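You operate a simulated robot arm through the tools that you are given. There is no shell and no other tool.

The job below is to be done with a simulated robot arm. You get a single attempt, and the scene is never put back.

Task
Gauge the teal sheet, set the warmer by the chart and switch on.
Fine: the sheet stays on the gauge plate, arm up.

Only the result counts: the job must be done as asked and must still hold three seconds after the hand-in. Knocking over, shifting, dropping, spilling or breaking anything else fails it. Flat cloth is picked up by pressing the open fingertips on it (5 to 10 N) and closing them slowly along it; thin cloth reads only 2 to 8 mm in the jaws.

Robot
A 7-joint arm with a fingered hand, fixed in place. Base frame: the origin is on the floor under the middle of its stand, x ahead of it, y to its left, z up. Readings come in mm, rad, newtons and seconds.
It reaches about 1085 mm from its shoulder. Its first joint turns from -2.897 to 2.897 rad. Payload 3.7 kg.
Tool frame: the origin (TCP) lies between the finger pads and is the grasp point; the fingertips stand 25 mm ahead of it; z points along the fingers, y is the line along which they close. The gripper opens to 88 mm; its body begins 29 mm behind the TCP. The gripper is a hand of 5 fingers: y runs from the thumb to the fingers, the wrist lies at [-13, -106, -174] in the tool frame.
Orientation is that of the tool frame in the base frame, as a unit quaternion [x, y, z, w]. With the fingers straight down and the wrist toward the robot, the tool's x, y and z point along [0, 1, 0], [1, 0, 0] and [0, 0, -1] of the base frame.

Tools
- The arm moves only by the tool servo_tool. Its argument "rows" is a list of rows, each an object (a shift or turn left out is 0) with "offset": the shift along the base's x, y, z in m, a list of three; "angular": the turn, a rotation vector about the base's x, y, z in rad, a list of three. In form: [{"offset": [tx, ty, tz], "angular": [ax, ay, az]}, ...]. A call has 1 to 20 rows; each row is the pose to reach, as a shift and turn from the pose commanded when the call began. Rows are played at 5 a second. More than 50 mm and 0.15 rad between two rows, and nothing of the call is played. A pose out of reach is approached as far as the arm can. The call stops where the force on the tool passes 40 N (or 10 N more than at its start, if that is more) or the arm is blocked; 0.2 s more then pass. In this call time passes only in rows, and 0.2 s behind the last. The reply holds the time, the measured pose of the TCP, the force on the tool along the base axes, the opening and the grip force, in the units named above and with some noise, with the torque about the TCP (base axes, N m) and any sound that the robot's microphone picked up.
- Cameras (640 x 400 px; columns grow to the right, rows downward): "scene" is fixed at [220.8, -651.2, 1534.5]; the picture's right is [0.66, -0.75, 0.00], its down [-0.65, -0.57, -0.50] and it looks along [0.37, 0.33, -0.87] (base axes); focal length 322 px, centre (320, 200). "wrist" rides on the gripper at [59, -79, -105] in the tool frame; the picture's right is [-0.73, 0.32, -0.61], its down [-0.62, -0.68, 0.38] and it looks along [-0.29, 0.66, 0.70] (tool axes); focal length 234 px, centre (320, 200). There is no depth. A picture from a camera that has moved, and an enlarged one, comes with that camera's place and axes in the base frame and with its lens.
- snapshot(camera): a new picture of that camera. No time passes.
- move_fingers(index, middle, ring, little, thumb_bend, thumb_turn): sets how far each is bent, from 0 (flat) to 1 (curled in); at 0.3 the hand is open as for a grip, at 0.7 the pads meet at the TCP. One left out holds its place. A second passes; each finger stops where it meets its share of the squeeze, and holds until it gets a number again. It is the only way to open and close the hand. It gives what a move gives, with no picture; readings hold the bend of each and the force on index, middle, ring, little, thumb and palm. thumb_turn goes from beside the hand (0) to across from the fingers (1), as for a grip.
- zoom(camera, box): a new picture of the part [left, top, right, bottom] of that camera's present view, enlarged. No time passes.
- finish_job(): hands the job in; it is judged then, once.

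Places have to be worked out from the pictures, the camera data and where the tool is seen. Open the gripper and draw the arm clear of the work before you hand the job in, unless the task says otherwise.

The tools are called as a command line: name --argument value ..., lists and objects as JSON in quotes. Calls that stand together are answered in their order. servo_tool: Moves the arm, as the interface text tells. Its arguments: {"type":"object","properties":{"rows":{"type":"array","items":{"type":"object","properties":{"offset":{"type":"array","items":{"type":"number"}},"angular":{"type":"array","items":{"type":"number"}}}}}},"required":["rows"]} The other tools are called the same way: move_fingers (index, middle, ring, little, thumb_bend, thumb_turn) moves the fingers one by one; snapshot (camera) takes a picture; zoom (camera, box) takes an enlarged picture of a part of a camera's view; finish_job () hands the job in.

At the start:

```text
t: 0.0
eef_pos: [232.7, -412.2, 1280.4]
ee_rot: [0.707, 0.707, 0.001, 0.0]
contact_force: [-0.2, -0.2, -0.2]
ft_torque: [-0.03, -0.02, -0.02]
grip_width: 87.6
grasp_force: 0.1
shape: jaw
bend: [0.3, 0.3, 0.3, 0.3, 0.3, 0.98]
finger forces: [0.0, 0.1, 0.0, 0.0, 0.1, 0.1]
```

scene: 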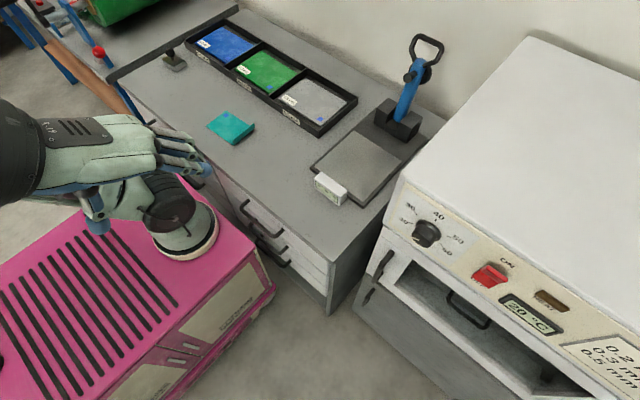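
wrist: 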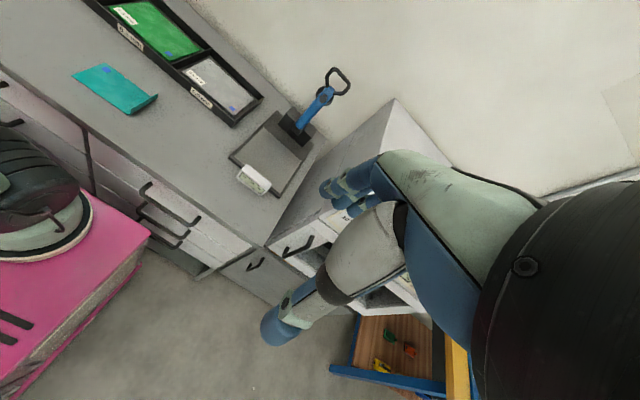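

The pictures show a bench with three trays, a teal sheet, a gauge with a lever, and a warmer with a dial, a red switch and a chart. I'll zoom in to read the details before moving.

zoom --camera "scene" --box '[380, 180, 640, 400]'

zoom --camera "scene" --box '[290, 20, 460, 220]'

zoom --camera "scene" --box '[180, 10, 370, 160]'

zoom --camera "wrist" --box '[210, 50, 400, 240]'

```text
1.82 times, centred on (510, 290) of scene
camera zoom: at [220.8, -651.2, 1534.5], right [0.66, -0.75, 0.0], down [-0.65, -0.57, -0.5], along [0.37, 0.33, -0.87], focal length 585 px, centre (-26, 36)
```

zoom: 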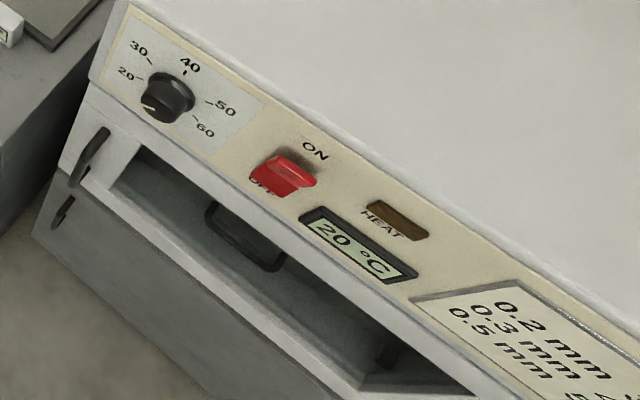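

```text
2.00 times, centred on (375, 120) of scene
camera zoom: at [220.8, -651.2, 1534.5], right [0.66, -0.75, 0.0], down [-0.65, -0.57, -0.5], along [0.37, 0.33, -0.87], focal length 644 px, centre (210, 360)
```

zoom: 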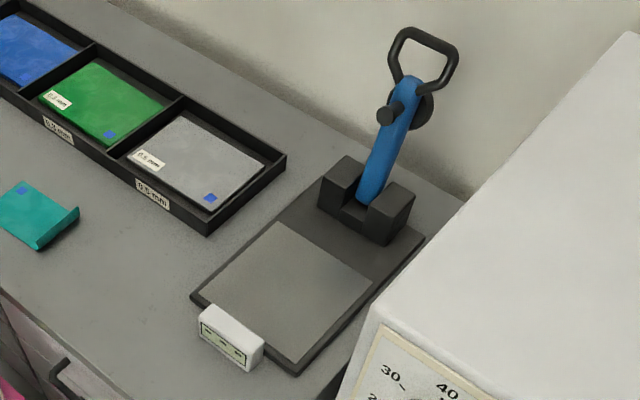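

```text
2.67 times, centred on (275, 85) of scene
camera zoom: at [220.8, -651.2, 1534.5], right [0.66, -0.75, 0.0], down [-0.65, -0.57, -0.5], along [0.37, 0.33, -0.87], focal length 859 px, centre (440, 507)
```

zoom: 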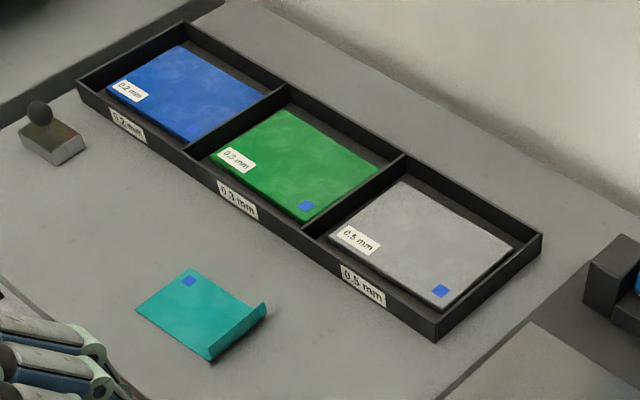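

```text
2.11 times, centred on (305, 145) of wrist
camera zoom: at [152.8, -352.1, 1385.9], right [0.32, -0.73, 0.61], down [-0.68, -0.62, -0.38], along [0.66, -0.29, -0.7], focal length 493 px, centre (352, 316)
```

zoom: 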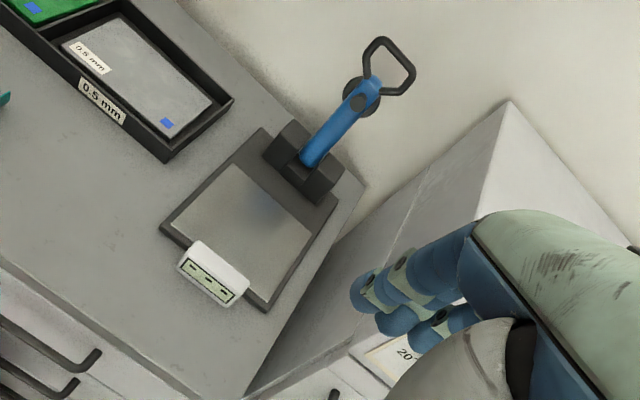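

The bench top seems to lie near z≈780–800. The chart is cut off in the scene view at about (580,-1010,~880), so I'll move the hand to the right and yaw it, so the wrist camera can read the chart and panel from a safe distance.

servo_tool --rows '[{"offset": [0, -0.035, -0.01], "angular": [0, 0, -0.08]}, {"offset": [0, -0.07, -0.02], "angular": [0, 0, -0.16]}, {"offset": [0, -0.105, -0.03], "angular": [0, 0, -0.24]}, {"offset": [0, -0.14, -0.04], "angular": [0, 0, -0.32]}, {"offset": [0, -0.175, -0.05], "angular": [0, 0, -0.4]}, {"offset": [0, -0.21, -0.06], "angular": [0, 0, -0.48]}, {"offset": [0, -0.245, -0.07], "angular": [0, 0, -0.56]}, {"offset": [0, -0.28, -0.08], "angular": [0, 0, -0.64]}, {"offset": [0, -0.3, -0.1], "angular": [0, 0, -0.7]}]'

snapshot --camera "wrist"

snapshot --camera "scene"

```text
t: 2.0
eef_pos: [232.8, -709.9, 1179.0]
ee_rot: [0.907, 0.421, 0.001, 0.0]
contact_force: [-0.1, -0.4, 0.9]
ft_torque: [-0.03, 0.02, 0.0]
grip_width: 87.9
grasp_force: 0.0
shape: jaw
bend: [0.3, 0.3, 0.3, 0.3, 0.3, 0.98]
finger forces: [0.0, 0.1, 0.0, 0.0, 0.1, 0.0]
```

```text
taken
camera wrist: at [210.8, -613.3, 1285.8], right [-0.22, -0.76, 0.61], down [-0.92, -0.04, -0.38], along [0.31, -0.65, -0.7], focal length 234 px, centre (320, 200)
```

wrist: 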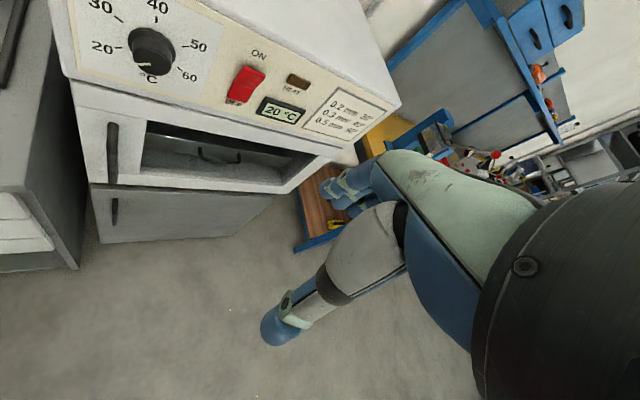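

```text
taken
```

scene: 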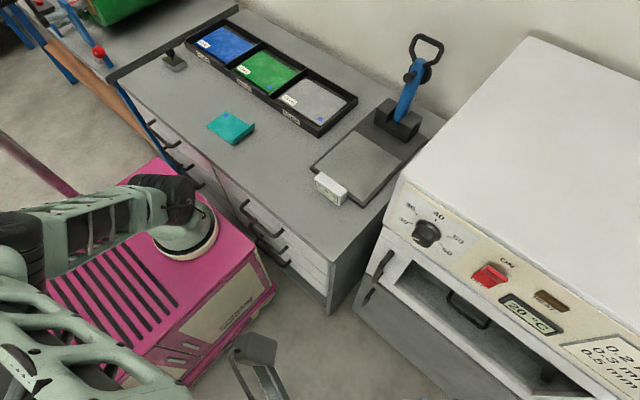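

The wrist view now shows the dial, switch, lamp, display and the whole chart. I'll enlarge the chart and the dial.

zoom --camera "wrist" --box '[295, 75, 400, 145]'

zoom --camera "wrist" --box '[70, 0, 230, 100]'

zoom --camera "wrist" --box '[210, 30, 330, 140]'

```text
5.71 times, centred on (348, 110) of wrist
camera zoom: at [210.8, -613.3, 1285.8], right [-0.22, -0.76, 0.61], down [-0.92, -0.04, -0.38], along [0.31, -0.65, -0.7], focal length 1338 px, centre (163, 714)
```

zoom: 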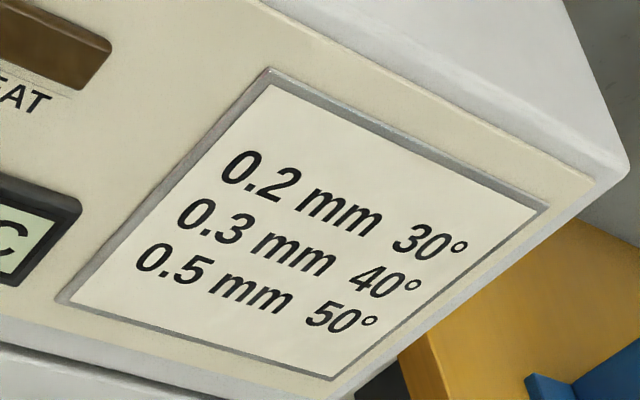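

```text
4.00 times, centred on (150, 50) of wrist
camera zoom: at [210.8, -613.3, 1285.8], right [-0.22, -0.76, 0.61], down [-0.92, -0.04, -0.38], along [0.31, -0.65, -0.7], focal length 937 px, centre (1000, 800)
```

zoom: 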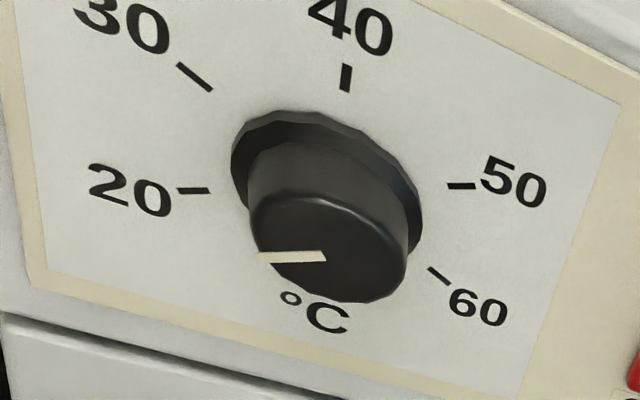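

```text
3.64 times, centred on (270, 85) of wrist
camera zoom: at [210.8, -613.3, 1285.8], right [-0.22, -0.76, 0.61], down [-0.92, -0.04, -0.38], along [0.31, -0.65, -0.7], focal length 852 px, centre (502, 618)
```

zoom: 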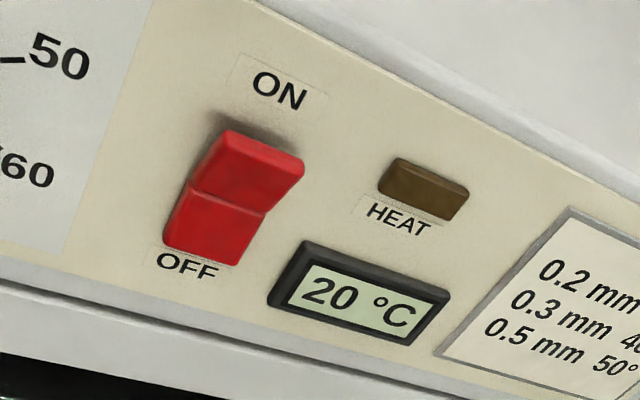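

The chart reads 0.2 mm→30°, 0.3 mm→40° and 0.5 mm→50°; the dial is at 20 and the switch is off. The panel looks vertical at x≈512. Next I'll yaw the hand to about +90° and move toward the bench to inspect the teal sheet and gauge closely.

servo_tool --rows '[{"offset": [0.0, 0.03, 0.0], "angular": [0, 0, 0.142]}, {"offset": [0.01, 0.06, 0.0], "angular": [0, 0, 0.284]}, {"offset": [0.02, 0.09, 0.0], "angular": [0, 0, 0.426]}, {"offset": [0.03, 0.12, 0.0], "angular": [0, 0, 0.568]}, {"offset": [0.045, 0.15, -0.005], "angular": [0, 0, 0.71]}, {"offset": [0.06, 0.18, -0.01], "angular": [0, 0, 0.852]}, {"offset": [0.075, 0.21, -0.015], "angular": [0, 0, 0.994]}, {"offset": [0.09, 0.23, -0.02], "angular": [0, 0, 1.136]}, {"offset": [0.105, 0.25, -0.025], "angular": [0, 0, 1.278]}, {"offset": [0.12, 0.265, -0.03], "angular": [0, 0, 1.42]}, {"offset": [0.135, 0.28, -0.04], "angular": [0, 0, 1.562]}, {"offset": [0.15, 0.295, -0.05], "angular": [0, 0, 1.704]}, {"offset": [0.165, 0.31, -0.06], "angular": [0, 0, 1.846]}, {"offset": [0.18, 0.32, -0.07], "angular": [0, 0, 1.988]}, {"offset": [0.19, 0.325, -0.075], "angular": [0, 0, 2.13]}, {"offset": [0.2, 0.33, -0.08], "angular": [0, 0, 2.271]}]'

snapshot --camera "wrist"

snapshot --camera "scene"

```text
t: 5.4
eef_pos: [432.6, -380.7, 1100.0]
ee_rot: [0.0, 1.0, 0.0, 0.0]
contact_force: [-0.8, -0.4, -0.2]
ft_torque: [0.01, 0.01, 0.05]
grip_width: 87.7
grasp_force: 0.2
shape: jaw
bend: [0.3, 0.3, 0.3, 0.3, 0.3, 0.98]
finger forces: [0.1, 0.0, 0.0, 0.0, 0.0, 0.0]
```

```text
taken
camera wrist: at [372.9, -460.3, 1206.5], right [0.73, 0.32, 0.61], down [0.62, -0.68, -0.38], along [0.29, 0.66, -0.7], focal length 234 px, centre (320, 200)
```

wrist: 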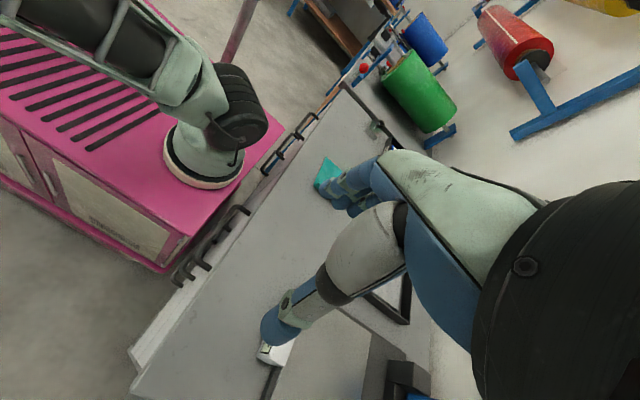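

```text
taken
```

scene: 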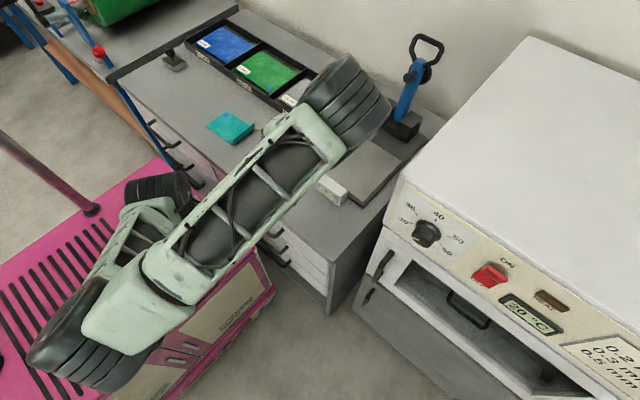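

The hand is hiding the sheet in this view. I'll shift forward and left so that the sheet sits in the clear upper-left area of the wrist picture.

servo_tool --rows '[{"offset": [0.03, 0.025, -0.015]}, {"offset": [0.06, 0.05, -0.03]}, {"offset": [0.09, 0.08, -0.05]}, {"offset": [0.12, 0.11, -0.07]}, {"offset": [0.15, 0.14, -0.09]}, {"offset": [0.167, 0.16, -0.1]}]'

snapshot --camera "wrist"

zoom --camera "wrist" --box '[190, 80, 350, 200]'

```text
t: 6.8
eef_pos: [599.9, -223.0, 998.7]
ee_rot: [0.001, 1.0, -0.001, 0.0]
contact_force: [0.5, -0.8, -0.3]
ft_torque: [0.03, 0.01, 0.0]
grip_width: 87.5
grasp_force: 0.0
shape: jaw
bend: [0.3, 0.3, 0.3, 0.3, 0.3, 0.98]
finger forces: [0.0, 0.1, 0.1, 0.1, 0.0, 0.0]
```

```text
taken
camera wrist: at [540.6, -302.0, 1105.7], right [0.73, 0.32, 0.61], down [0.62, -0.68, -0.38], along [0.29, 0.66, -0.7], focal length 234 px, centre (320, 200)
```

wrist: 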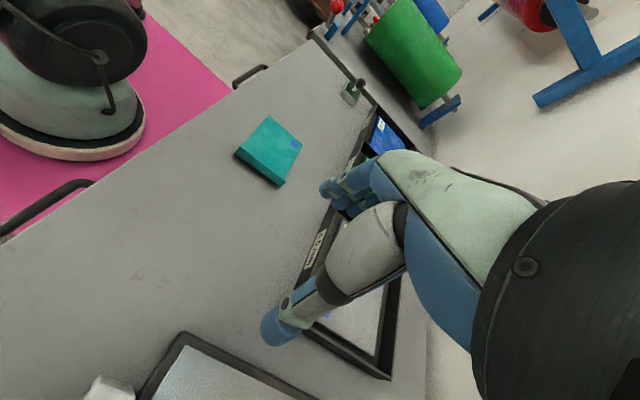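

```text
3.33 times, centred on (270, 140) of wrist
camera zoom: at [540.6, -302.0, 1105.7], right [0.73, 0.32, 0.61], down [0.62, -0.68, -0.38], along [0.29, 0.66, -0.7], focal length 781 px, centre (487, 400)
```

zoom: 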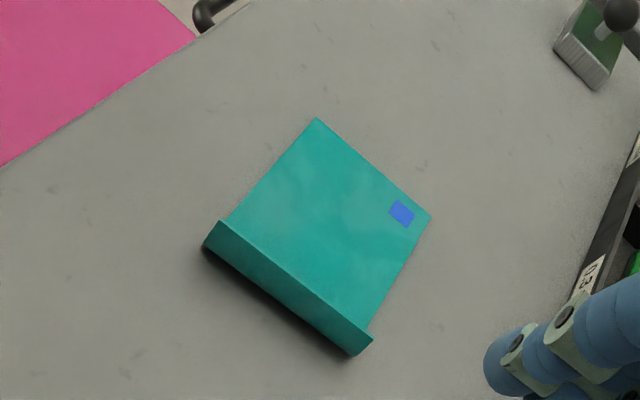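

The sheet lies at about x 503–588, y -55 to +65, z≈800. A roughly 20 mm turned-up lip runs along x at y≈-55, tilted about 5°. I'll hover over the lip with the closing direction across it and then check alignment.

servo_tool --rows '[{"offset": [-0.013, 0.04, -0.02], "angular": [0, 0, 0.02]}, {"offset": [-0.026, 0.08, -0.04], "angular": [0, 0, 0.04]}, {"offset": [-0.039, 0.12, -0.06], "angular": [0, 0, 0.06]}, {"offset": [-0.052, 0.15, -0.08], "angular": [0, 0, 0.08]}, {"offset": [-0.052, 0.167, -0.1], "angular": [0, 0, 0.08]}]'

snapshot --camera "wrist"

snapshot --camera "scene"

```text
t: 8.0
eef_pos: [546.2, -55.3, 899.0]
ee_rot: [-0.04, 0.999, 0.0, 0.001]
contact_force: [-1.4, 0.2, 1.0]
ft_torque: [0.0, 0.0, -0.02]
grip_width: 88.0
grasp_force: 0.1
shape: jaw
bend: [0.3, 0.3, 0.3, 0.3, 0.3, 0.98]
finger forces: [0.1, 0.0, 0.0, 0.0, 0.0, 0.0]
```

```text
taken
camera wrist: at [493.9, -138.7, 1005.6], right [0.7, 0.38, 0.61], down [0.68, -0.63, -0.38], along [0.24, 0.68, -0.7], focal length 234 px, centre (320, 200)
```

wrist: 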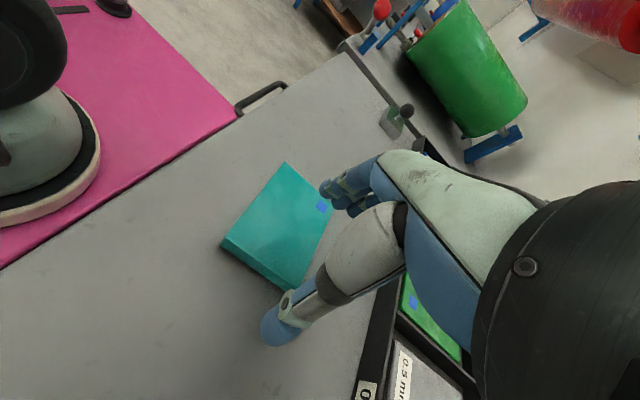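

```text
taken
```

scene: 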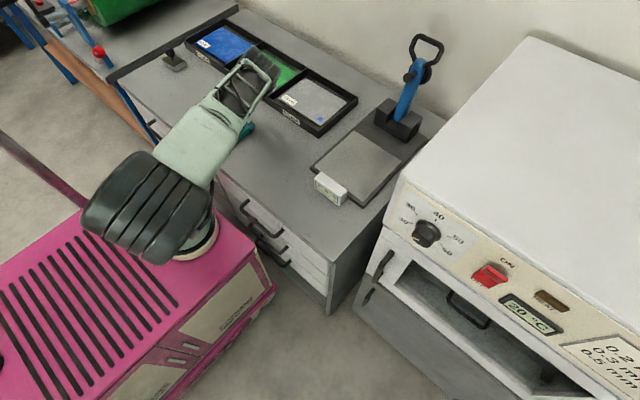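

The vertical line through the TCP meets the middle of the lip in the picture, so alignment is good. I'll lower so that the open fingers straddle the lip, with the tips just above the bench.

servo_tool --rows '[{"offset": [0, -0.001, -0.025]}, {"offset": [0, -0.001, -0.045]}, {"offset": [0, -0.001, -0.058]}, {"offset": [0, -0.001, -0.066]}]'

snapshot --camera "wrist"

```text
t: 9.0
eef_pos: [547.8, -56.5, 832.6]
ee_rot: [-0.041, 0.999, 0.0, 0.0]
contact_force: [0.6, -1.0, -0.2]
ft_torque: [-0.04, 0.0, 0.05]
grip_width: 87.9
grasp_force: 0.1
shape: jaw
bend: [0.3, 0.3, 0.3, 0.3, 0.3, 0.98]
finger forces: [0.0, 0.0, 0.1, 0.1, 0.0, 0.0]
```

```text
taken
camera wrist: at [494.2, -139.0, 939.6], right [0.7, 0.38, 0.61], down [0.68, -0.63, -0.38], along [0.24, 0.68, -0.7], focal length 234 px, centre (320, 200)
```

wrist: 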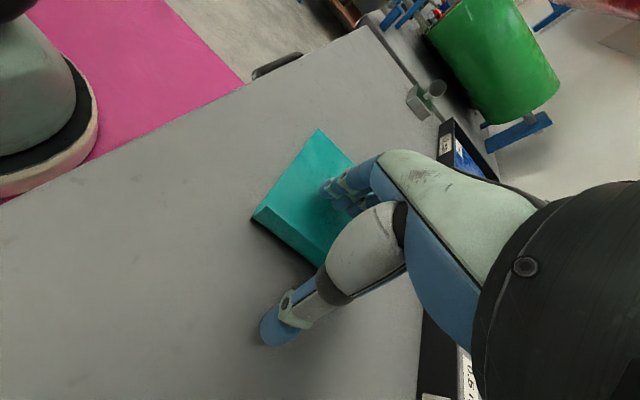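

The fingers straddle the lip with no contact yet. I'll lower in small steps to find light contact with the bench.

servo_tool --rows '[{"offset": [0, 0, -0.002]}, {"offset": [0, 0, -0.004]}, {"offset": [0, 0, -0.006]}, {"offset": [0, 0, -0.007]}]'

```text
t: 10.0
eef_pos: [547.3, -54.8, 826.6]
ee_rot: [-0.039, 0.999, 0.0, 0.001]
contact_force: [0.1, -2.5, 15.3]
ft_torque: [0.78, -0.06, -0.07]
grip_width: 86.4
grasp_force: 0.1
shape: jaw
bend: [0.3, 0.3, 0.3, 0.3, 0.3, 0.98]
finger forces: [0.0, 15.9, 0.0, 0.0, 0.1, 0.0]
```

The middle finger is pressing at about 15 N, so the surface is reached near z≈827. I'll back off slightly and start closing slowly.

servo_tool --rows '[{"offset": [0, 0, 0.001]}, {"offset": [0, 0, 0.002]}]'

move_fingers --index 0.45 --middle 0.45 --ring 0.45 --little 0.45 --thumb_bend 0.45

snapshot --camera "wrist"

```text
t: 10.6
eef_pos: [547.4, -55.0, 828.9]
ee_rot: [-0.04, 0.999, 0.0, 0.0]
contact_force: [0.1, -0.4, 1.6]
ft_torque: [0.1, 0.02, -0.02]
grip_width: 87.3
grasp_force: 0.1
shape: jaw
bend: [0.3, 0.3, 0.3, 0.3, 0.3, 0.98]
finger forces: [0.0, 1.8, 0.0, 0.0, 0.1, 0.1]
```

```text
t: 11.6
eef_pos: [547.4, -54.4, 828.5]
ee_rot: [-0.039, 0.999, 0.0, 0.001]
contact_force: [-0.3, 3.7, 26.6]
ft_torque: [1.42, 0.05, 0.07]
grip_width: 56.1
grasp_force: 13.6
shape: fingers
bend: [0.42, 0.32, 0.45, 0.45, 0.45, 0.98]
finger forces: [6.3, 19.7, 0.0, 0.0, 0.0, 0.0]
```

```text
taken
camera wrist: at [494.3, -137.8, 935.2], right [0.7, 0.38, 0.61], down [0.68, -0.63, -0.38], along [0.24, 0.68, -0.7], focal length 234 px, centre (320, 200)
```

wrist: 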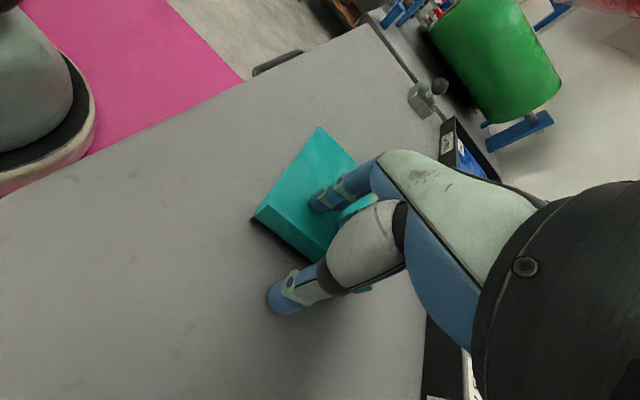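

Curling drives the middle and index tips down into the bench (26 N), so the tips dip as they close. I'll lift about 8 mm before closing further.

servo_tool --rows '[{"offset": [0, 0, 0.004]}, {"offset": [0, 0, 0.008]}]'

move_fingers --index 0.5 --middle 0.5 --ring 0.5 --little 0.5 --thumb_bend 0.5

snapshot --camera "wrist"

```text
t: 12.2
eef_pos: [547.1, -54.7, 836.3]
ee_rot: [-0.04, 0.999, 0.0, 0.0]
contact_force: [0.8, 0.1, 0.5]
ft_torque: [0.02, -0.05, 0.03]
grip_width: 53.3
grasp_force: 0.0
shape: fingers
bend: [0.45, 0.44, 0.45, 0.45, 0.45, 0.98]
finger forces: [0.0, 0.1, 0.1, 0.1, 0.0, 0.0]
```

```text
t: 13.2
eef_pos: [547.1, -54.8, 836.2]
ee_rot: [-0.039, 0.999, 0.0, 0.0]
contact_force: [0.3, -0.2, -0.2]
ft_torque: [-0.01, 0.03, 0.01]
grip_width: 42.4
grasp_force: 0.1
shape: fingers
bend: [0.5, 0.5, 0.5, 0.5, 0.5, 0.98]
finger forces: [0.1, 0.1, 0.0, 0.0, 0.0, 0.0]
```

```text
taken
camera wrist: at [494.3, -137.9, 943.1], right [0.7, 0.38, 0.61], down [0.68, -0.63, -0.38], along [0.24, 0.68, -0.7], focal length 234 px, centre (320, 200)
```

wrist: 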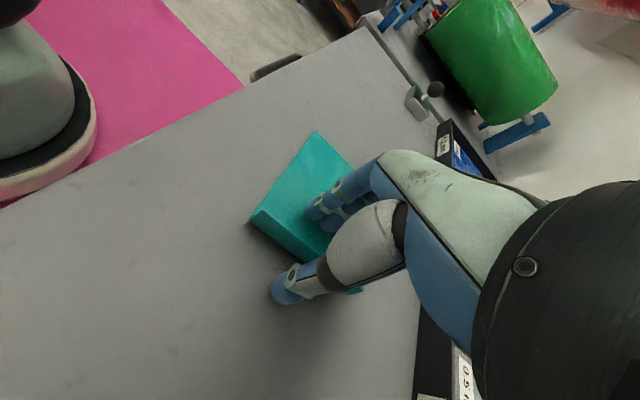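

No contact at 836 mm and the lip is between the thumb and fingers. I'll keep closing.

move_fingers --index 0.6 --middle 0.6 --ring 0.6 --little 0.6 --thumb_bend 0.6

zoom --camera "wrist" --box '[220, 110, 420, 320]'

```text
t: 14.2
eef_pos: [548.3, -54.3, 835.9]
ee_rot: [-0.039, 0.999, 0.0, 0.0]
contact_force: [-0.3, -0.2, 0.4]
ft_torque: [0.03, 0.01, 0.03]
grip_width: 20.1
grasp_force: 0.0
shape: fingers
bend: [0.6, 0.6, 0.6, 0.6, 0.6, 0.98]
finger forces: [0.1, 0.0, 0.0, 0.0, 0.0, 0.1]
```

```text
1.90 times, centred on (320, 215) of wrist
camera zoom: at [494.3, -137.9, 943.1], right [0.7, 0.38, 0.61], down [0.68, -0.63, -0.38], along [0.24, 0.68, -0.7], focal length 446 px, centre (320, 171)
```

zoom: 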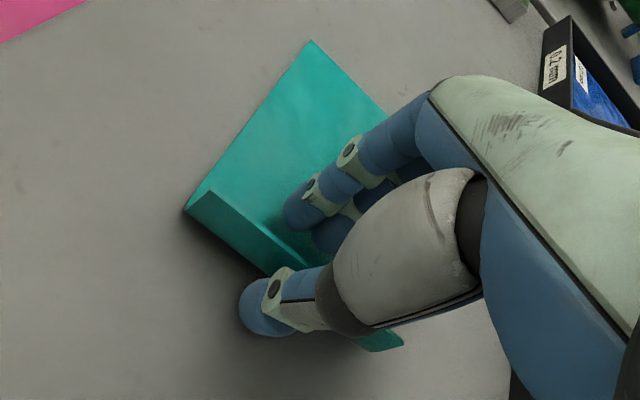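

The gap is down to 20 mm with the lip inside it and nothing is touching. I'll lower a little to get a deeper hold, watching the force.

servo_tool --rows '[{"offset": [0, 0, -0.002]}, {"offset": [0, 0, -0.004]}]'

```text
t: 14.8
eef_pos: [547.4, -54.3, 833.6]
ee_rot: [-0.039, 0.999, 0.001, 0.0]
contact_force: [0.1, -0.5, 0.2]
ft_torque: [-0.02, 0.02, 0.0]
grip_width: 20.3
grasp_force: 0.0
shape: fingers
bend: [0.6, 0.6, 0.6, 0.6, 0.6, 0.98]
finger forces: [0.0, 0.1, 0.1, 0.0, 0.0, 0.1]
```

Still no contact, so I'll go down a few more millimetres.

servo_tool --rows '[{"offset": [0, 0, -0.002]}, {"offset": [0, 0, -0.004]}, {"offset": [0, 0, -0.006]}]'

```text
t: 15.5
eef_pos: [547.4, -53.1, 830.9]
ee_rot: [-0.038, 0.999, 0.002, 0.001]
contact_force: [-3.0, 1.7, 15.3]
ft_torque: [0.3, 0.14, 0.04]
grip_width: 19.9
grasp_force: 8.2
shape: fingers
bend: [0.6, 0.6, 0.6, 0.6, 0.6, 0.98]
finger forces: [11.2, 4.4, 0.1, 0.1, 0.0, 0.0]
stopped in row 3: the force on the tool passed its limit at 47 N (the readings are from after the stop); the commanded pose is now the measured one
```

Contact was made (now 15 N), so the tips are on the bench. I'll lift 2 mm to relieve it and close on the lip.

servo_tool --rows '[{"offset": [0, 0, 0.001]}, {"offset": [0, 0, 0.002]}]'

move_fingers --index 0.7 --middle 0.7 --ring 0.7 --little 0.7 --thumb_bend 0.68

zoom --camera "wrist" --box '[220, 110, 420, 320]'

```text
t: 16.1
eef_pos: [548.8, -55.0, 830.2]
ee_rot: [-0.038, 0.999, 0.002, 0.002]
contact_force: [-0.1, -0.1, 0.8]
ft_torque: [0.03, -0.01, 0.04]
grip_width: 20.0
grasp_force: 1.2
shape: fingers
bend: [0.6, 0.6, 0.6, 0.6, 0.6, 0.98]
finger forces: [0.1, 1.5, 0.0, 0.0, 0.0, 0.0]
```

```text
t: 17.1
eef_pos: [548.7, -55.5, 830.9]
ee_rot: [-0.038, 0.999, 0.001, 0.001]
contact_force: [-0.2, -0.1, 0.8]
ft_torque: [0.04, 0.01, 0.04]
grip_width: 2.6
grasp_force: 1.0
shape: fingers
bend: [0.7, 0.69, 0.7, 0.7, 0.67, 0.97]
finger forces: [0.1, 0.8, 0.0, 0.0, 1.3, 0.0]
```

```text
1.90 times, centred on (320, 215) of wrist
camera zoom: at [494.9, -138.6, 937.3], right [0.7, 0.38, 0.61], down [0.68, -0.63, -0.38], along [0.24, 0.68, -0.69], focal length 446 px, centre (320, 171)
```

zoom: 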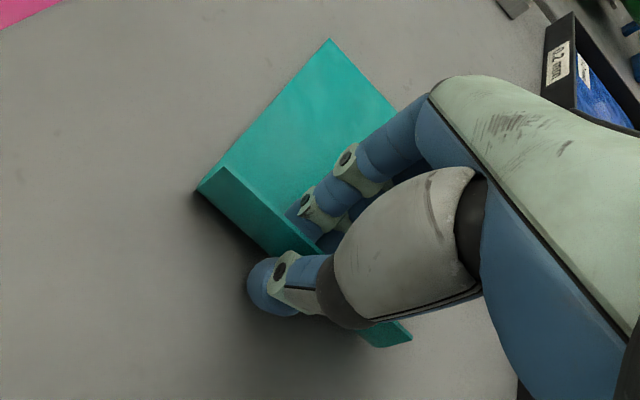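

The width reads 2.6 mm, so the lip is pinched lightly. I'll tighten the grip.

move_fingers --index 0.78 --middle 0.78 --ring 0.78 --little 0.78 --thumb_bend 0.74

```text
t: 18.1
eef_pos: [548.5, -54.1, 831.3]
ee_rot: [-0.038, 0.999, 0.001, 0.001]
contact_force: [0.1, 0.0, -0.2]
ft_torque: [0.01, 0.01, 0.01]
grip_width: 0.0
grasp_force: 8.4
shape: fingers
bend: [0.77, 0.78, 0.78, 0.78, 0.67, 0.96]
finger forces: [6.7, 1.5, 0.0, 0.0, 7.3, 0.1]
```

The width now reads 0.0 with 8.4 N of grip, so I can't tell whether the sheet is held. I'll lift 30 mm slowly and look.

servo_tool --rows '[{"offset": [0, 0, 0.008]}, {"offset": [0, 0, 0.018]}, {"offset": [0, 0, 0.03]}]'

zoom --camera "wrist" --box '[180, 90, 420, 330]'

zoom --camera "scene" --box '[160, 50, 340, 200]'

```text
t: 18.9
eef_pos: [549.3, -55.2, 862.3]
ee_rot: [-0.038, 0.999, 0.001, 0.002]
contact_force: [0.3, -0.2, 0.3]
ft_torque: [-0.03, 0.01, 0.01]
grip_width: 0.1
grasp_force: 8.3
shape: fingers
bend: [0.77, 0.78, 0.78, 0.78, 0.67, 0.96]
finger forces: [6.8, 1.7, 0.0, 0.0, 7.4, 0.0]
```

```text
1.67 times, centred on (300, 210) of wrist
camera zoom: at [495.6, -138.4, 968.1], right [0.7, 0.38, 0.61], down [0.68, -0.63, -0.38], along [0.24, 0.68, -0.69], focal length 390 px, centre (353, 183)
```

zoom: 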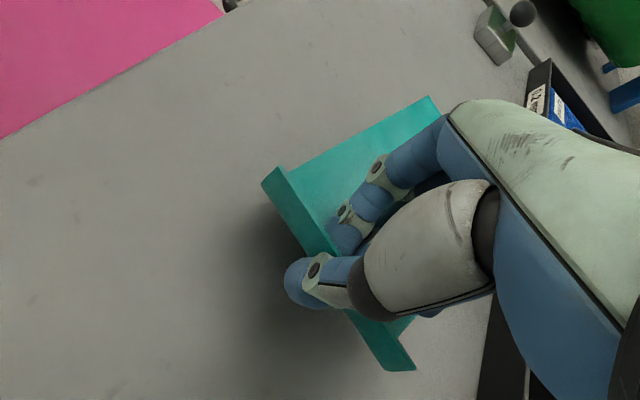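

```text
2.67 times, centred on (250, 125) of scene
camera zoom: at [220.8, -651.2, 1534.5], right [0.66, -0.75, 0.0], down [-0.65, -0.57, -0.5], along [0.37, 0.33, -0.87], focal length 859 px, centre (507, 400)
```

zoom: 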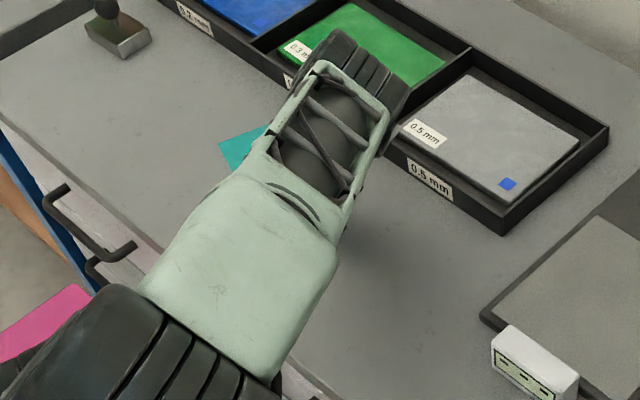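

The sheet is off the bench, held at its lip as a stiff L and twisted about 20° in the grip. I'll lift it high, carry it slowly toward the front of the gauge while turning the wrist back, and then study the gauge with the wrist camera.

servo_tool --rows '[{"offset": [0, 0, 0.02]}, {"offset": [0, -0.005, 0.05]}, {"offset": [0, -0.01, 0.08]}, {"offset": [0, -0.025, 0.11], "angular": [0, 0, -0.1]}, {"offset": [-0.005, -0.04, 0.13], "angular": [0, 0, -0.2]}, {"offset": [-0.01, -0.06, 0.145], "angular": [0, 0, -0.3]}, {"offset": [-0.015, -0.08, 0.16], "angular": [0, 0, -0.42]}, {"offset": [-0.02, -0.1, 0.17], "angular": [0, 0, -0.54]}, {"offset": [-0.025, -0.12, 0.18], "angular": [0, 0, -0.66]}, {"offset": [-0.03, -0.14, 0.18], "angular": [0, 0, -0.78]}, {"offset": [-0.035, -0.16, 0.18], "angular": [0, 0, -0.9]}, {"offset": [-0.04, -0.18, 0.18], "angular": [0, 0, -1.02]}, {"offset": [-0.045, -0.2, 0.18], "angular": [0, 0, -1.14]}, {"offset": [-0.05, -0.22, 0.18], "angular": [0, 0, -1.26]}, {"offset": [-0.055, -0.24, 0.18], "angular": [0, 0, -1.38]}, {"offset": [-0.06, -0.26, 0.18], "angular": [0, 0, -1.5]}, {"offset": [-0.065, -0.28, 0.18], "angular": [0, 0, -1.6]}]'

snapshot --camera "wrist"

snapshot --camera "scene"

```text
t: 22.5
eef_pos: [482.7, -337.0, 1041.9]
ee_rot: [0.691, 0.723, 0.0, 0.002]
contact_force: [-0.2, 0.4, -0.8]
ft_torque: [0.04, 0.0, 0.01]
grip_width: 0.1
grasp_force: 7.4
shape: fingers
bend: [0.77, 0.78, 0.78, 0.78, 0.67, 0.96]
finger forces: [5.8, 1.6, 0.0, 0.0, 7.2, 0.0]
```

```text
taken
camera wrist: at [400.8, -281.5, 1148.1], right [0.35, -0.71, 0.61], down [-0.65, -0.66, -0.38], along [0.67, -0.26, -0.69], focal length 234 px, centre (320, 200)
```

wrist: 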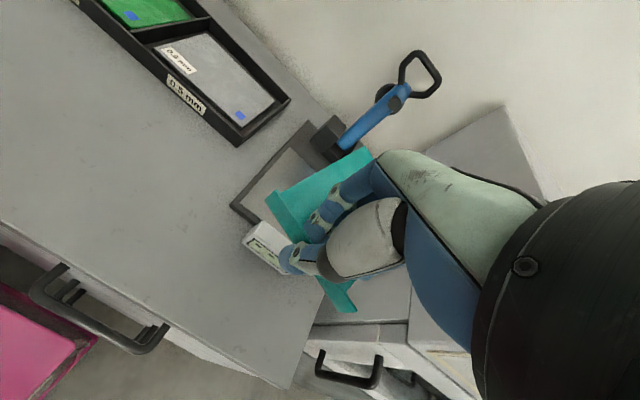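

```text
taken
```

scene: 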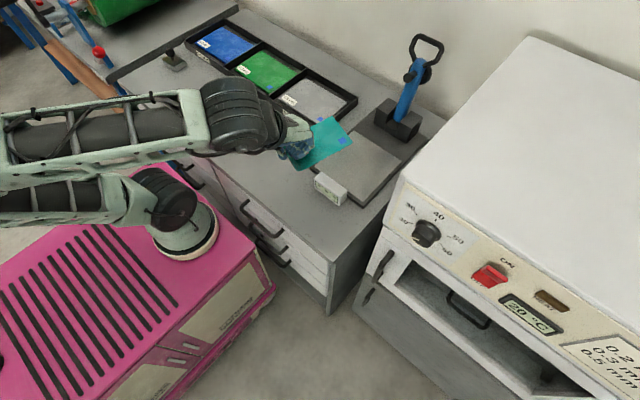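

The sheet is still firmly held and flat. I'll zoom in on the gauge from both cameras to work out the lever geometry.

zoom --camera "wrist" --box '[220, 40, 460, 190]'

zoom --camera "scene" --box '[360, 20, 460, 150]'

zoom --camera "scene" --box '[280, 100, 420, 220]'

```text
2.67 times, centred on (340, 115) of wrist
camera zoom: at [400.8, -281.5, 1148.1], right [0.35, -0.71, 0.61], down [-0.65, -0.66, -0.38], along [0.67, -0.26, -0.69], focal length 624 px, centre (267, 427)
```

zoom: 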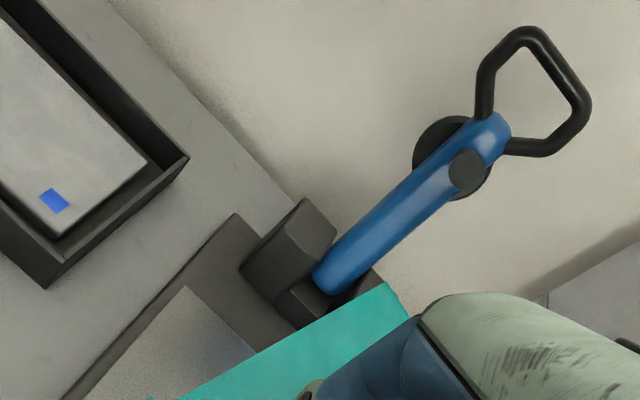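

```text
3.08 times, centred on (410, 85) of scene
camera zoom: at [220.8, -651.2, 1534.5], right [0.66, -0.75, 0.0], down [-0.65, -0.57, -0.5], along [0.37, 0.33, -0.87], focal length 991 px, centre (43, 554)
```

zoom: 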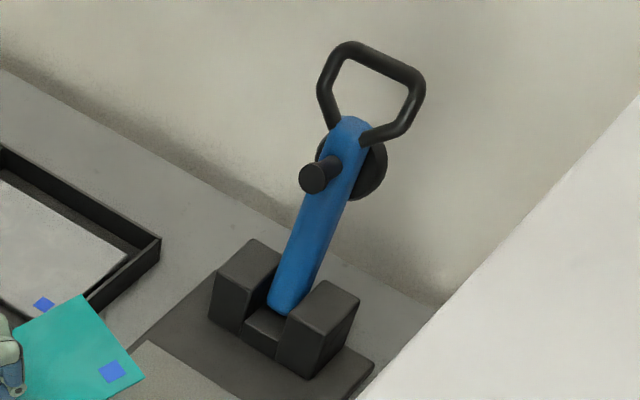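

```text
3.33 times, centred on (350, 160) of scene
camera zoom: at [220.8, -651.2, 1534.5], right [0.66, -0.75, 0.0], down [-0.65, -0.57, -0.5], along [0.37, 0.33, -0.87], focal length 1073 px, centre (220, 333)
```

zoom: 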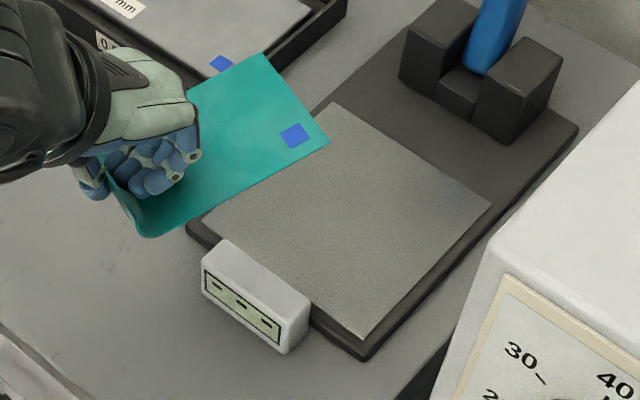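

I place the gauge as follows: plate x≈603–778, y≈-295…-464. The lever pivot is near (882,-378,845) and its pin should land at about (740,-378). The handle bar is at about (932,-378,1056). I'll align the sheet (now at azimuth -20°) by turning +0.3 rad and hover above the plate.

servo_tool --rows '[{"offset": [0.025, -0.006, -0.01], "angular": [0, 0, 0.05]}, {"offset": [0.055, -0.013, -0.025], "angular": [0, 0, 0.1]}, {"offset": [0.085, -0.02, -0.045], "angular": [0, 0, 0.15]}, {"offset": [0.115, -0.027, -0.065], "angular": [0, 0, 0.2]}, {"offset": [0.14, -0.033, -0.09], "angular": [0, 0, 0.25]}, {"offset": [0.155, -0.038, -0.115], "angular": [0, 0, 0.3]}, {"offset": [0.162, -0.04, -0.14], "angular": [0, 0, 0.32]}, {"offset": [0.162, -0.04, -0.155], "angular": [0, 0, 0.32]}]'

snapshot --camera "wrist"

zoom --camera "scene" --box '[280, 80, 440, 220]'

```text
t: 24.3
eef_pos: [646.1, -375.9, 887.1]
ee_rot: [0.566, 0.824, 0.0, 0.002]
contact_force: [0.3, 0.4, 0.0]
ft_torque: [-0.05, 0.0, 0.03]
grip_width: 0.1
grasp_force: 6.9
shape: fingers
bend: [0.77, 0.78, 0.78, 0.78, 0.67, 0.96]
finger forces: [5.7, 1.4, 0.0, 0.0, 7.1, 0.0]
```

```text
taken
camera wrist: at [549.9, -349.5, 992.4], right [0.56, -0.56, 0.61], down [-0.41, -0.83, -0.38], along [0.72, -0.03, -0.69], focal length 234 px, centre (320, 200)
```

wrist: 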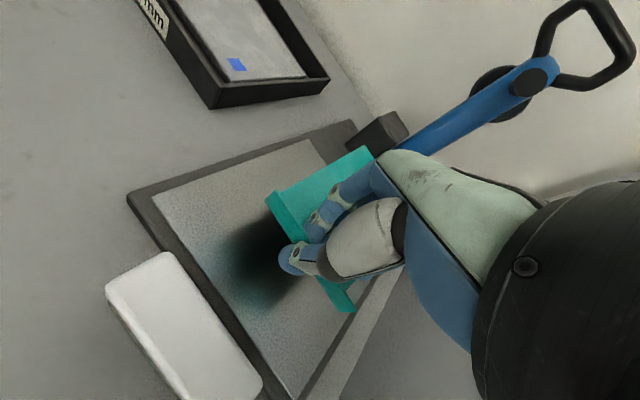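

```text
2.86 times, centred on (360, 150) of scene
camera zoom: at [220.8, -651.2, 1534.5], right [0.66, -0.75, 0.0], down [-0.65, -0.57, -0.5], along [0.37, 0.33, -0.87], focal length 920 px, centre (206, 343)
```

zoom: 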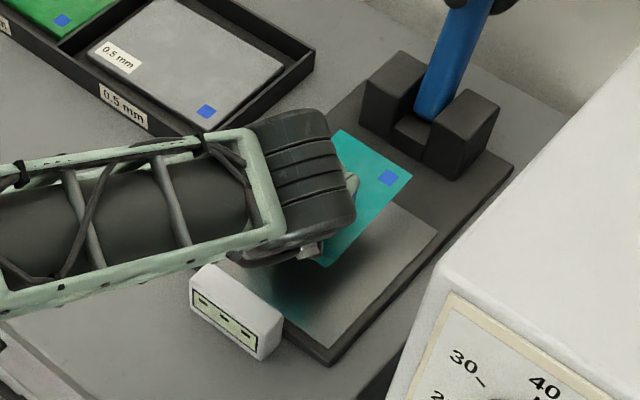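

The sheet is centred in y (about -337…-422) and well aligned, but its far edge is close to the plate's back edge. I'll move back 10 mm while lowering.

servo_tool --rows '[{"offset": [-0.006, 0, -0.01]}, {"offset": [-0.01, 0, -0.022]}, {"offset": [-0.01, 0, -0.032]}, {"offset": [-0.01, 0, -0.038]}, {"offset": [-0.01, 0, -0.041]}]'

snapshot --camera "wrist"

zoom --camera "scene" --box '[280, 80, 440, 220]'

```text
t: 25.5
eef_pos: [635.4, -374.9, 845.9]
ee_rot: [0.565, 0.825, 0.001, 0.002]
contact_force: [-0.8, -0.1, -1.0]
ft_torque: [0.0, 0.03, -0.01]
grip_width: 0.2
grasp_force: 7.3
shape: fingers
bend: [0.77, 0.78, 0.78, 0.78, 0.67, 0.96]
finger forces: [5.7, 1.4, 0.0, 0.0, 7.1, 0.1]
```

```text
taken
camera wrist: at [538.9, -348.1, 951.7], right [0.56, -0.56, 0.61], down [-0.41, -0.83, -0.38], along [0.72, -0.03, -0.69], focal length 234 px, centre (320, 200)
```

wrist: 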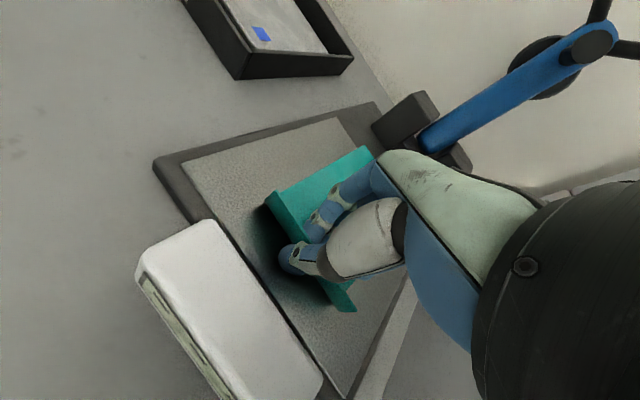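

```text
2.86 times, centred on (360, 150) of scene
camera zoom: at [220.8, -651.2, 1534.5], right [0.66, -0.75, 0.0], down [-0.65, -0.57, -0.5], along [0.37, 0.33, -0.87], focal length 920 px, centre (206, 343)
```

zoom: 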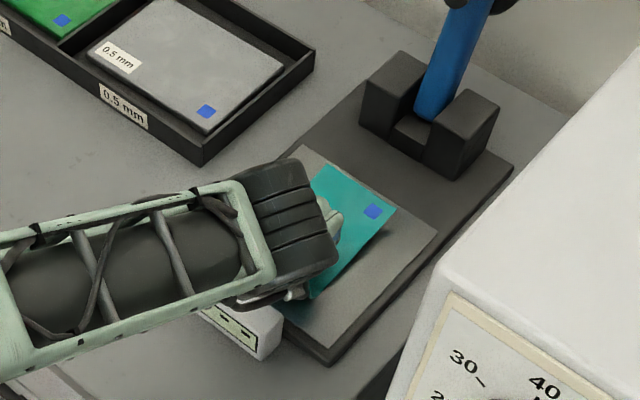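

No contact yet at z=846. I'll lower in small steps until the sheet rests on the plate.

servo_tool --rows '[{"offset": [0, 0, -0.002]}, {"offset": [0, 0, -0.004]}, {"offset": [0, 0, -0.006]}]'

```text
t: 26.3
eef_pos: [635.4, -374.3, 844.4]
ee_rot: [0.566, 0.824, 0.001, 0.005]
contact_force: [-5.6, 0.1, 18.4]
ft_torque: [0.05, 0.41, -0.01]
grip_width: 0.1
grasp_force: 13.8
shape: fingers
bend: [0.77, 0.78, 0.78, 0.78, 0.69, 0.95]
finger forces: [5.8, 0.1, 0.0, 0.0, 22.3, 0.0]
stopped in row 3: the force on the tool passed its limit at 45 N (the readings are from after the stop); the commanded pose is now the measured one
```

Contact at about z=844, mostly through the thumb. I'll check whether that is the plate or the display box before releasing.

zoom --camera "wrist" --box '[130, 130, 400, 390]'

zoom --camera "scene" --box '[300, 120, 420, 220]'

```text
1.54 times, centred on (265, 260) of wrist
camera zoom: at [539.9, -348.2, 949.0], right [0.56, -0.56, 0.61], down [-0.41, -0.83, -0.38], along [0.72, -0.04, -0.69], focal length 360 px, centre (405, 108)
```

zoom: 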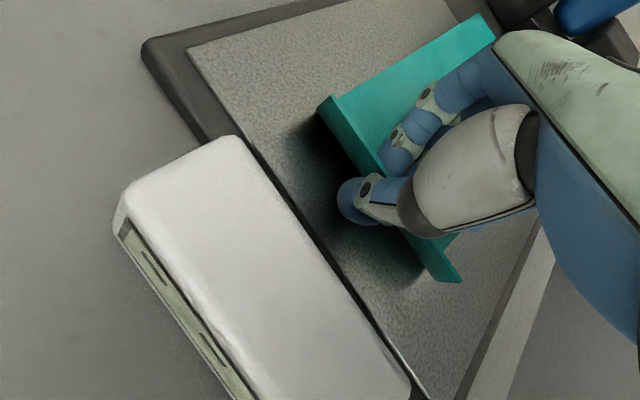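

```text
4.00 times, centred on (360, 170) of scene
camera zoom: at [220.8, -651.2, 1534.5], right [0.66, -0.75, 0.0], down [-0.65, -0.57, -0.5], along [0.37, 0.33, -0.87], focal length 1288 px, centre (160, 320)
```

zoom: 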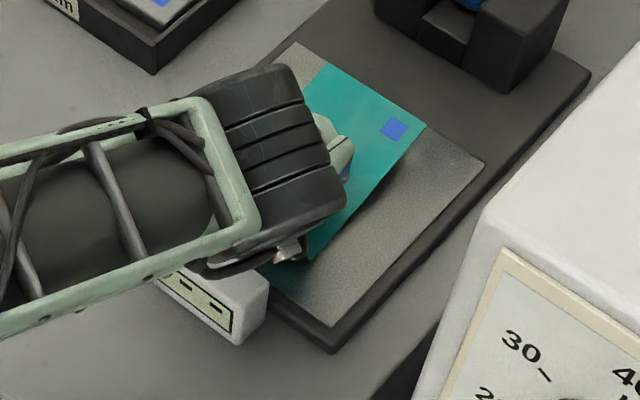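

The thumb tip is on the plate, clear of the display box, and the sheet is just above the plate. I'll lift slightly to relieve the pressure and open a little to release it.

servo_tool --rows '[{"offset": [0, 0, 0.001]}, {"offset": [0, 0, 0.002]}]'

move_fingers --index 0.64 --middle 0.64 --ring 0.64 --little 0.64 --thumb_bend 0.62

zoom --camera "wrist" --box '[130, 130, 400, 390]'

zoom --camera "scene" --box '[300, 120, 420, 220]'

```text
t: 26.9
eef_pos: [635.1, -374.7, 844.6]
ee_rot: [0.566, 0.824, 0.001, 0.002]
contact_force: [1.2, -0.5, 1.1]
ft_torque: [-0.04, -0.05, -0.01]
grip_width: 0.0
grasp_force: 7.6
shape: fingers
bend: [0.77, 0.78, 0.78, 0.78, 0.68, 0.95]
finger forces: [7.7, 1.1, 0.0, 0.0, 7.8, 0.1]
```

```text
t: 27.9
eef_pos: [635.1, -374.2, 846.2]
ee_rot: [0.567, 0.824, 0.001, 0.005]
contact_force: [-2.1, -1.3, 29.0]
ft_torque: [0.1, -0.04, -0.12]
grip_width: 4.1
grasp_force: 16.0
shape: fingers
bend: [0.72, 0.67, 0.67, 0.64, 0.6, 0.97]
finger forces: [24.3, 3.8, 2.4, 0.0, 1.5, 0.0]
```

```text
1.54 times, centred on (265, 260) of wrist
camera zoom: at [539.3, -347.8, 950.9], right [0.56, -0.56, 0.61], down [-0.41, -0.83, -0.38], along [0.72, -0.04, -0.69], focal length 360 px, centre (405, 108)
```

zoom: 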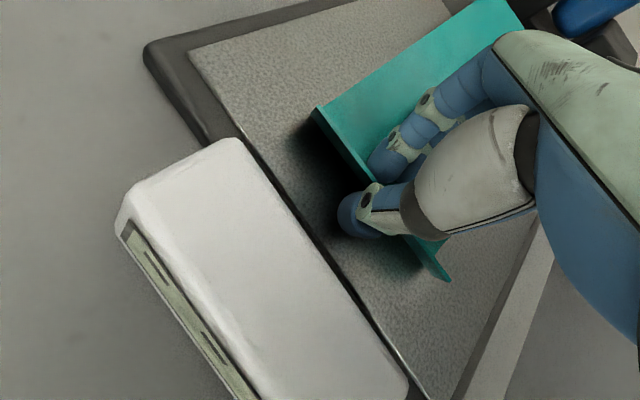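

```text
4.00 times, centred on (360, 170) of scene
camera zoom: at [220.8, -651.2, 1534.5], right [0.66, -0.75, 0.0], down [-0.65, -0.57, -0.5], along [0.37, 0.33, -0.87], focal length 1288 px, centre (160, 320)
```

zoom: 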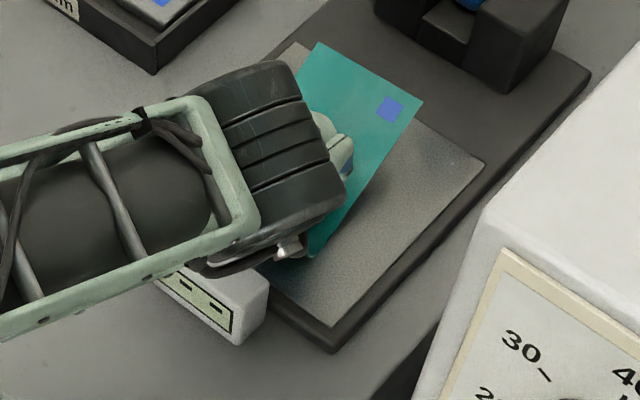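

Opening makes the index tip extend into the sheet (24 N), and the far edge has tipped up slightly. I'll lift a few millimetres so the fingers can open freely.

servo_tool --rows '[{"offset": [0, 0, 0.002]}, {"offset": [0, 0, 0.005]}]'

zoom --camera "wrist" --box '[130, 130, 400, 390]'

zoom --camera "scene" --box '[300, 120, 420, 220]'

```text
t: 28.5
eef_pos: [634.4, -374.0, 849.8]
ee_rot: [0.565, 0.825, 0.002, 0.004]
contact_force: [-0.1, 1.1, 0.2]
ft_torque: [0.03, 0.0, -0.02]
grip_width: 13.3
grasp_force: 0.1
shape: fingers
bend: [0.64, 0.64, 0.64, 0.64, 0.62, 0.97]
finger forces: [0.0, 0.0, 0.1, 0.2, 0.0, 0.0]
```

```text
1.54 times, centred on (265, 260) of wrist
camera zoom: at [539.3, -347.6, 954.9], right [0.56, -0.56, 0.61], down [-0.41, -0.83, -0.38], along [0.72, -0.04, -0.69], focal length 360 px, centre (405, 108)
```

zoom: 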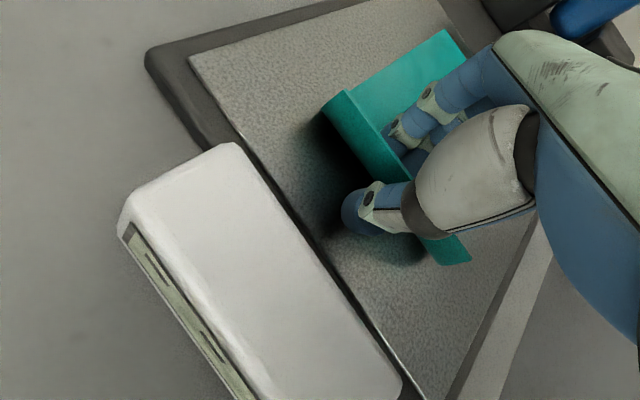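

```text
4.00 times, centred on (360, 170) of scene
camera zoom: at [220.8, -651.2, 1534.5], right [0.66, -0.75, 0.0], down [-0.65, -0.57, -0.5], along [0.37, 0.33, -0.87], focal length 1288 px, centre (160, 320)
```

zoom: 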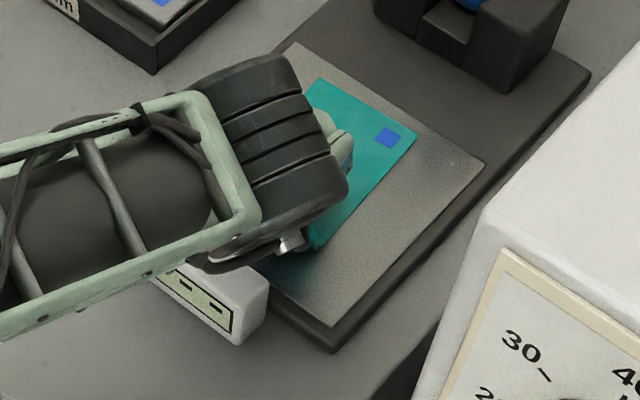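

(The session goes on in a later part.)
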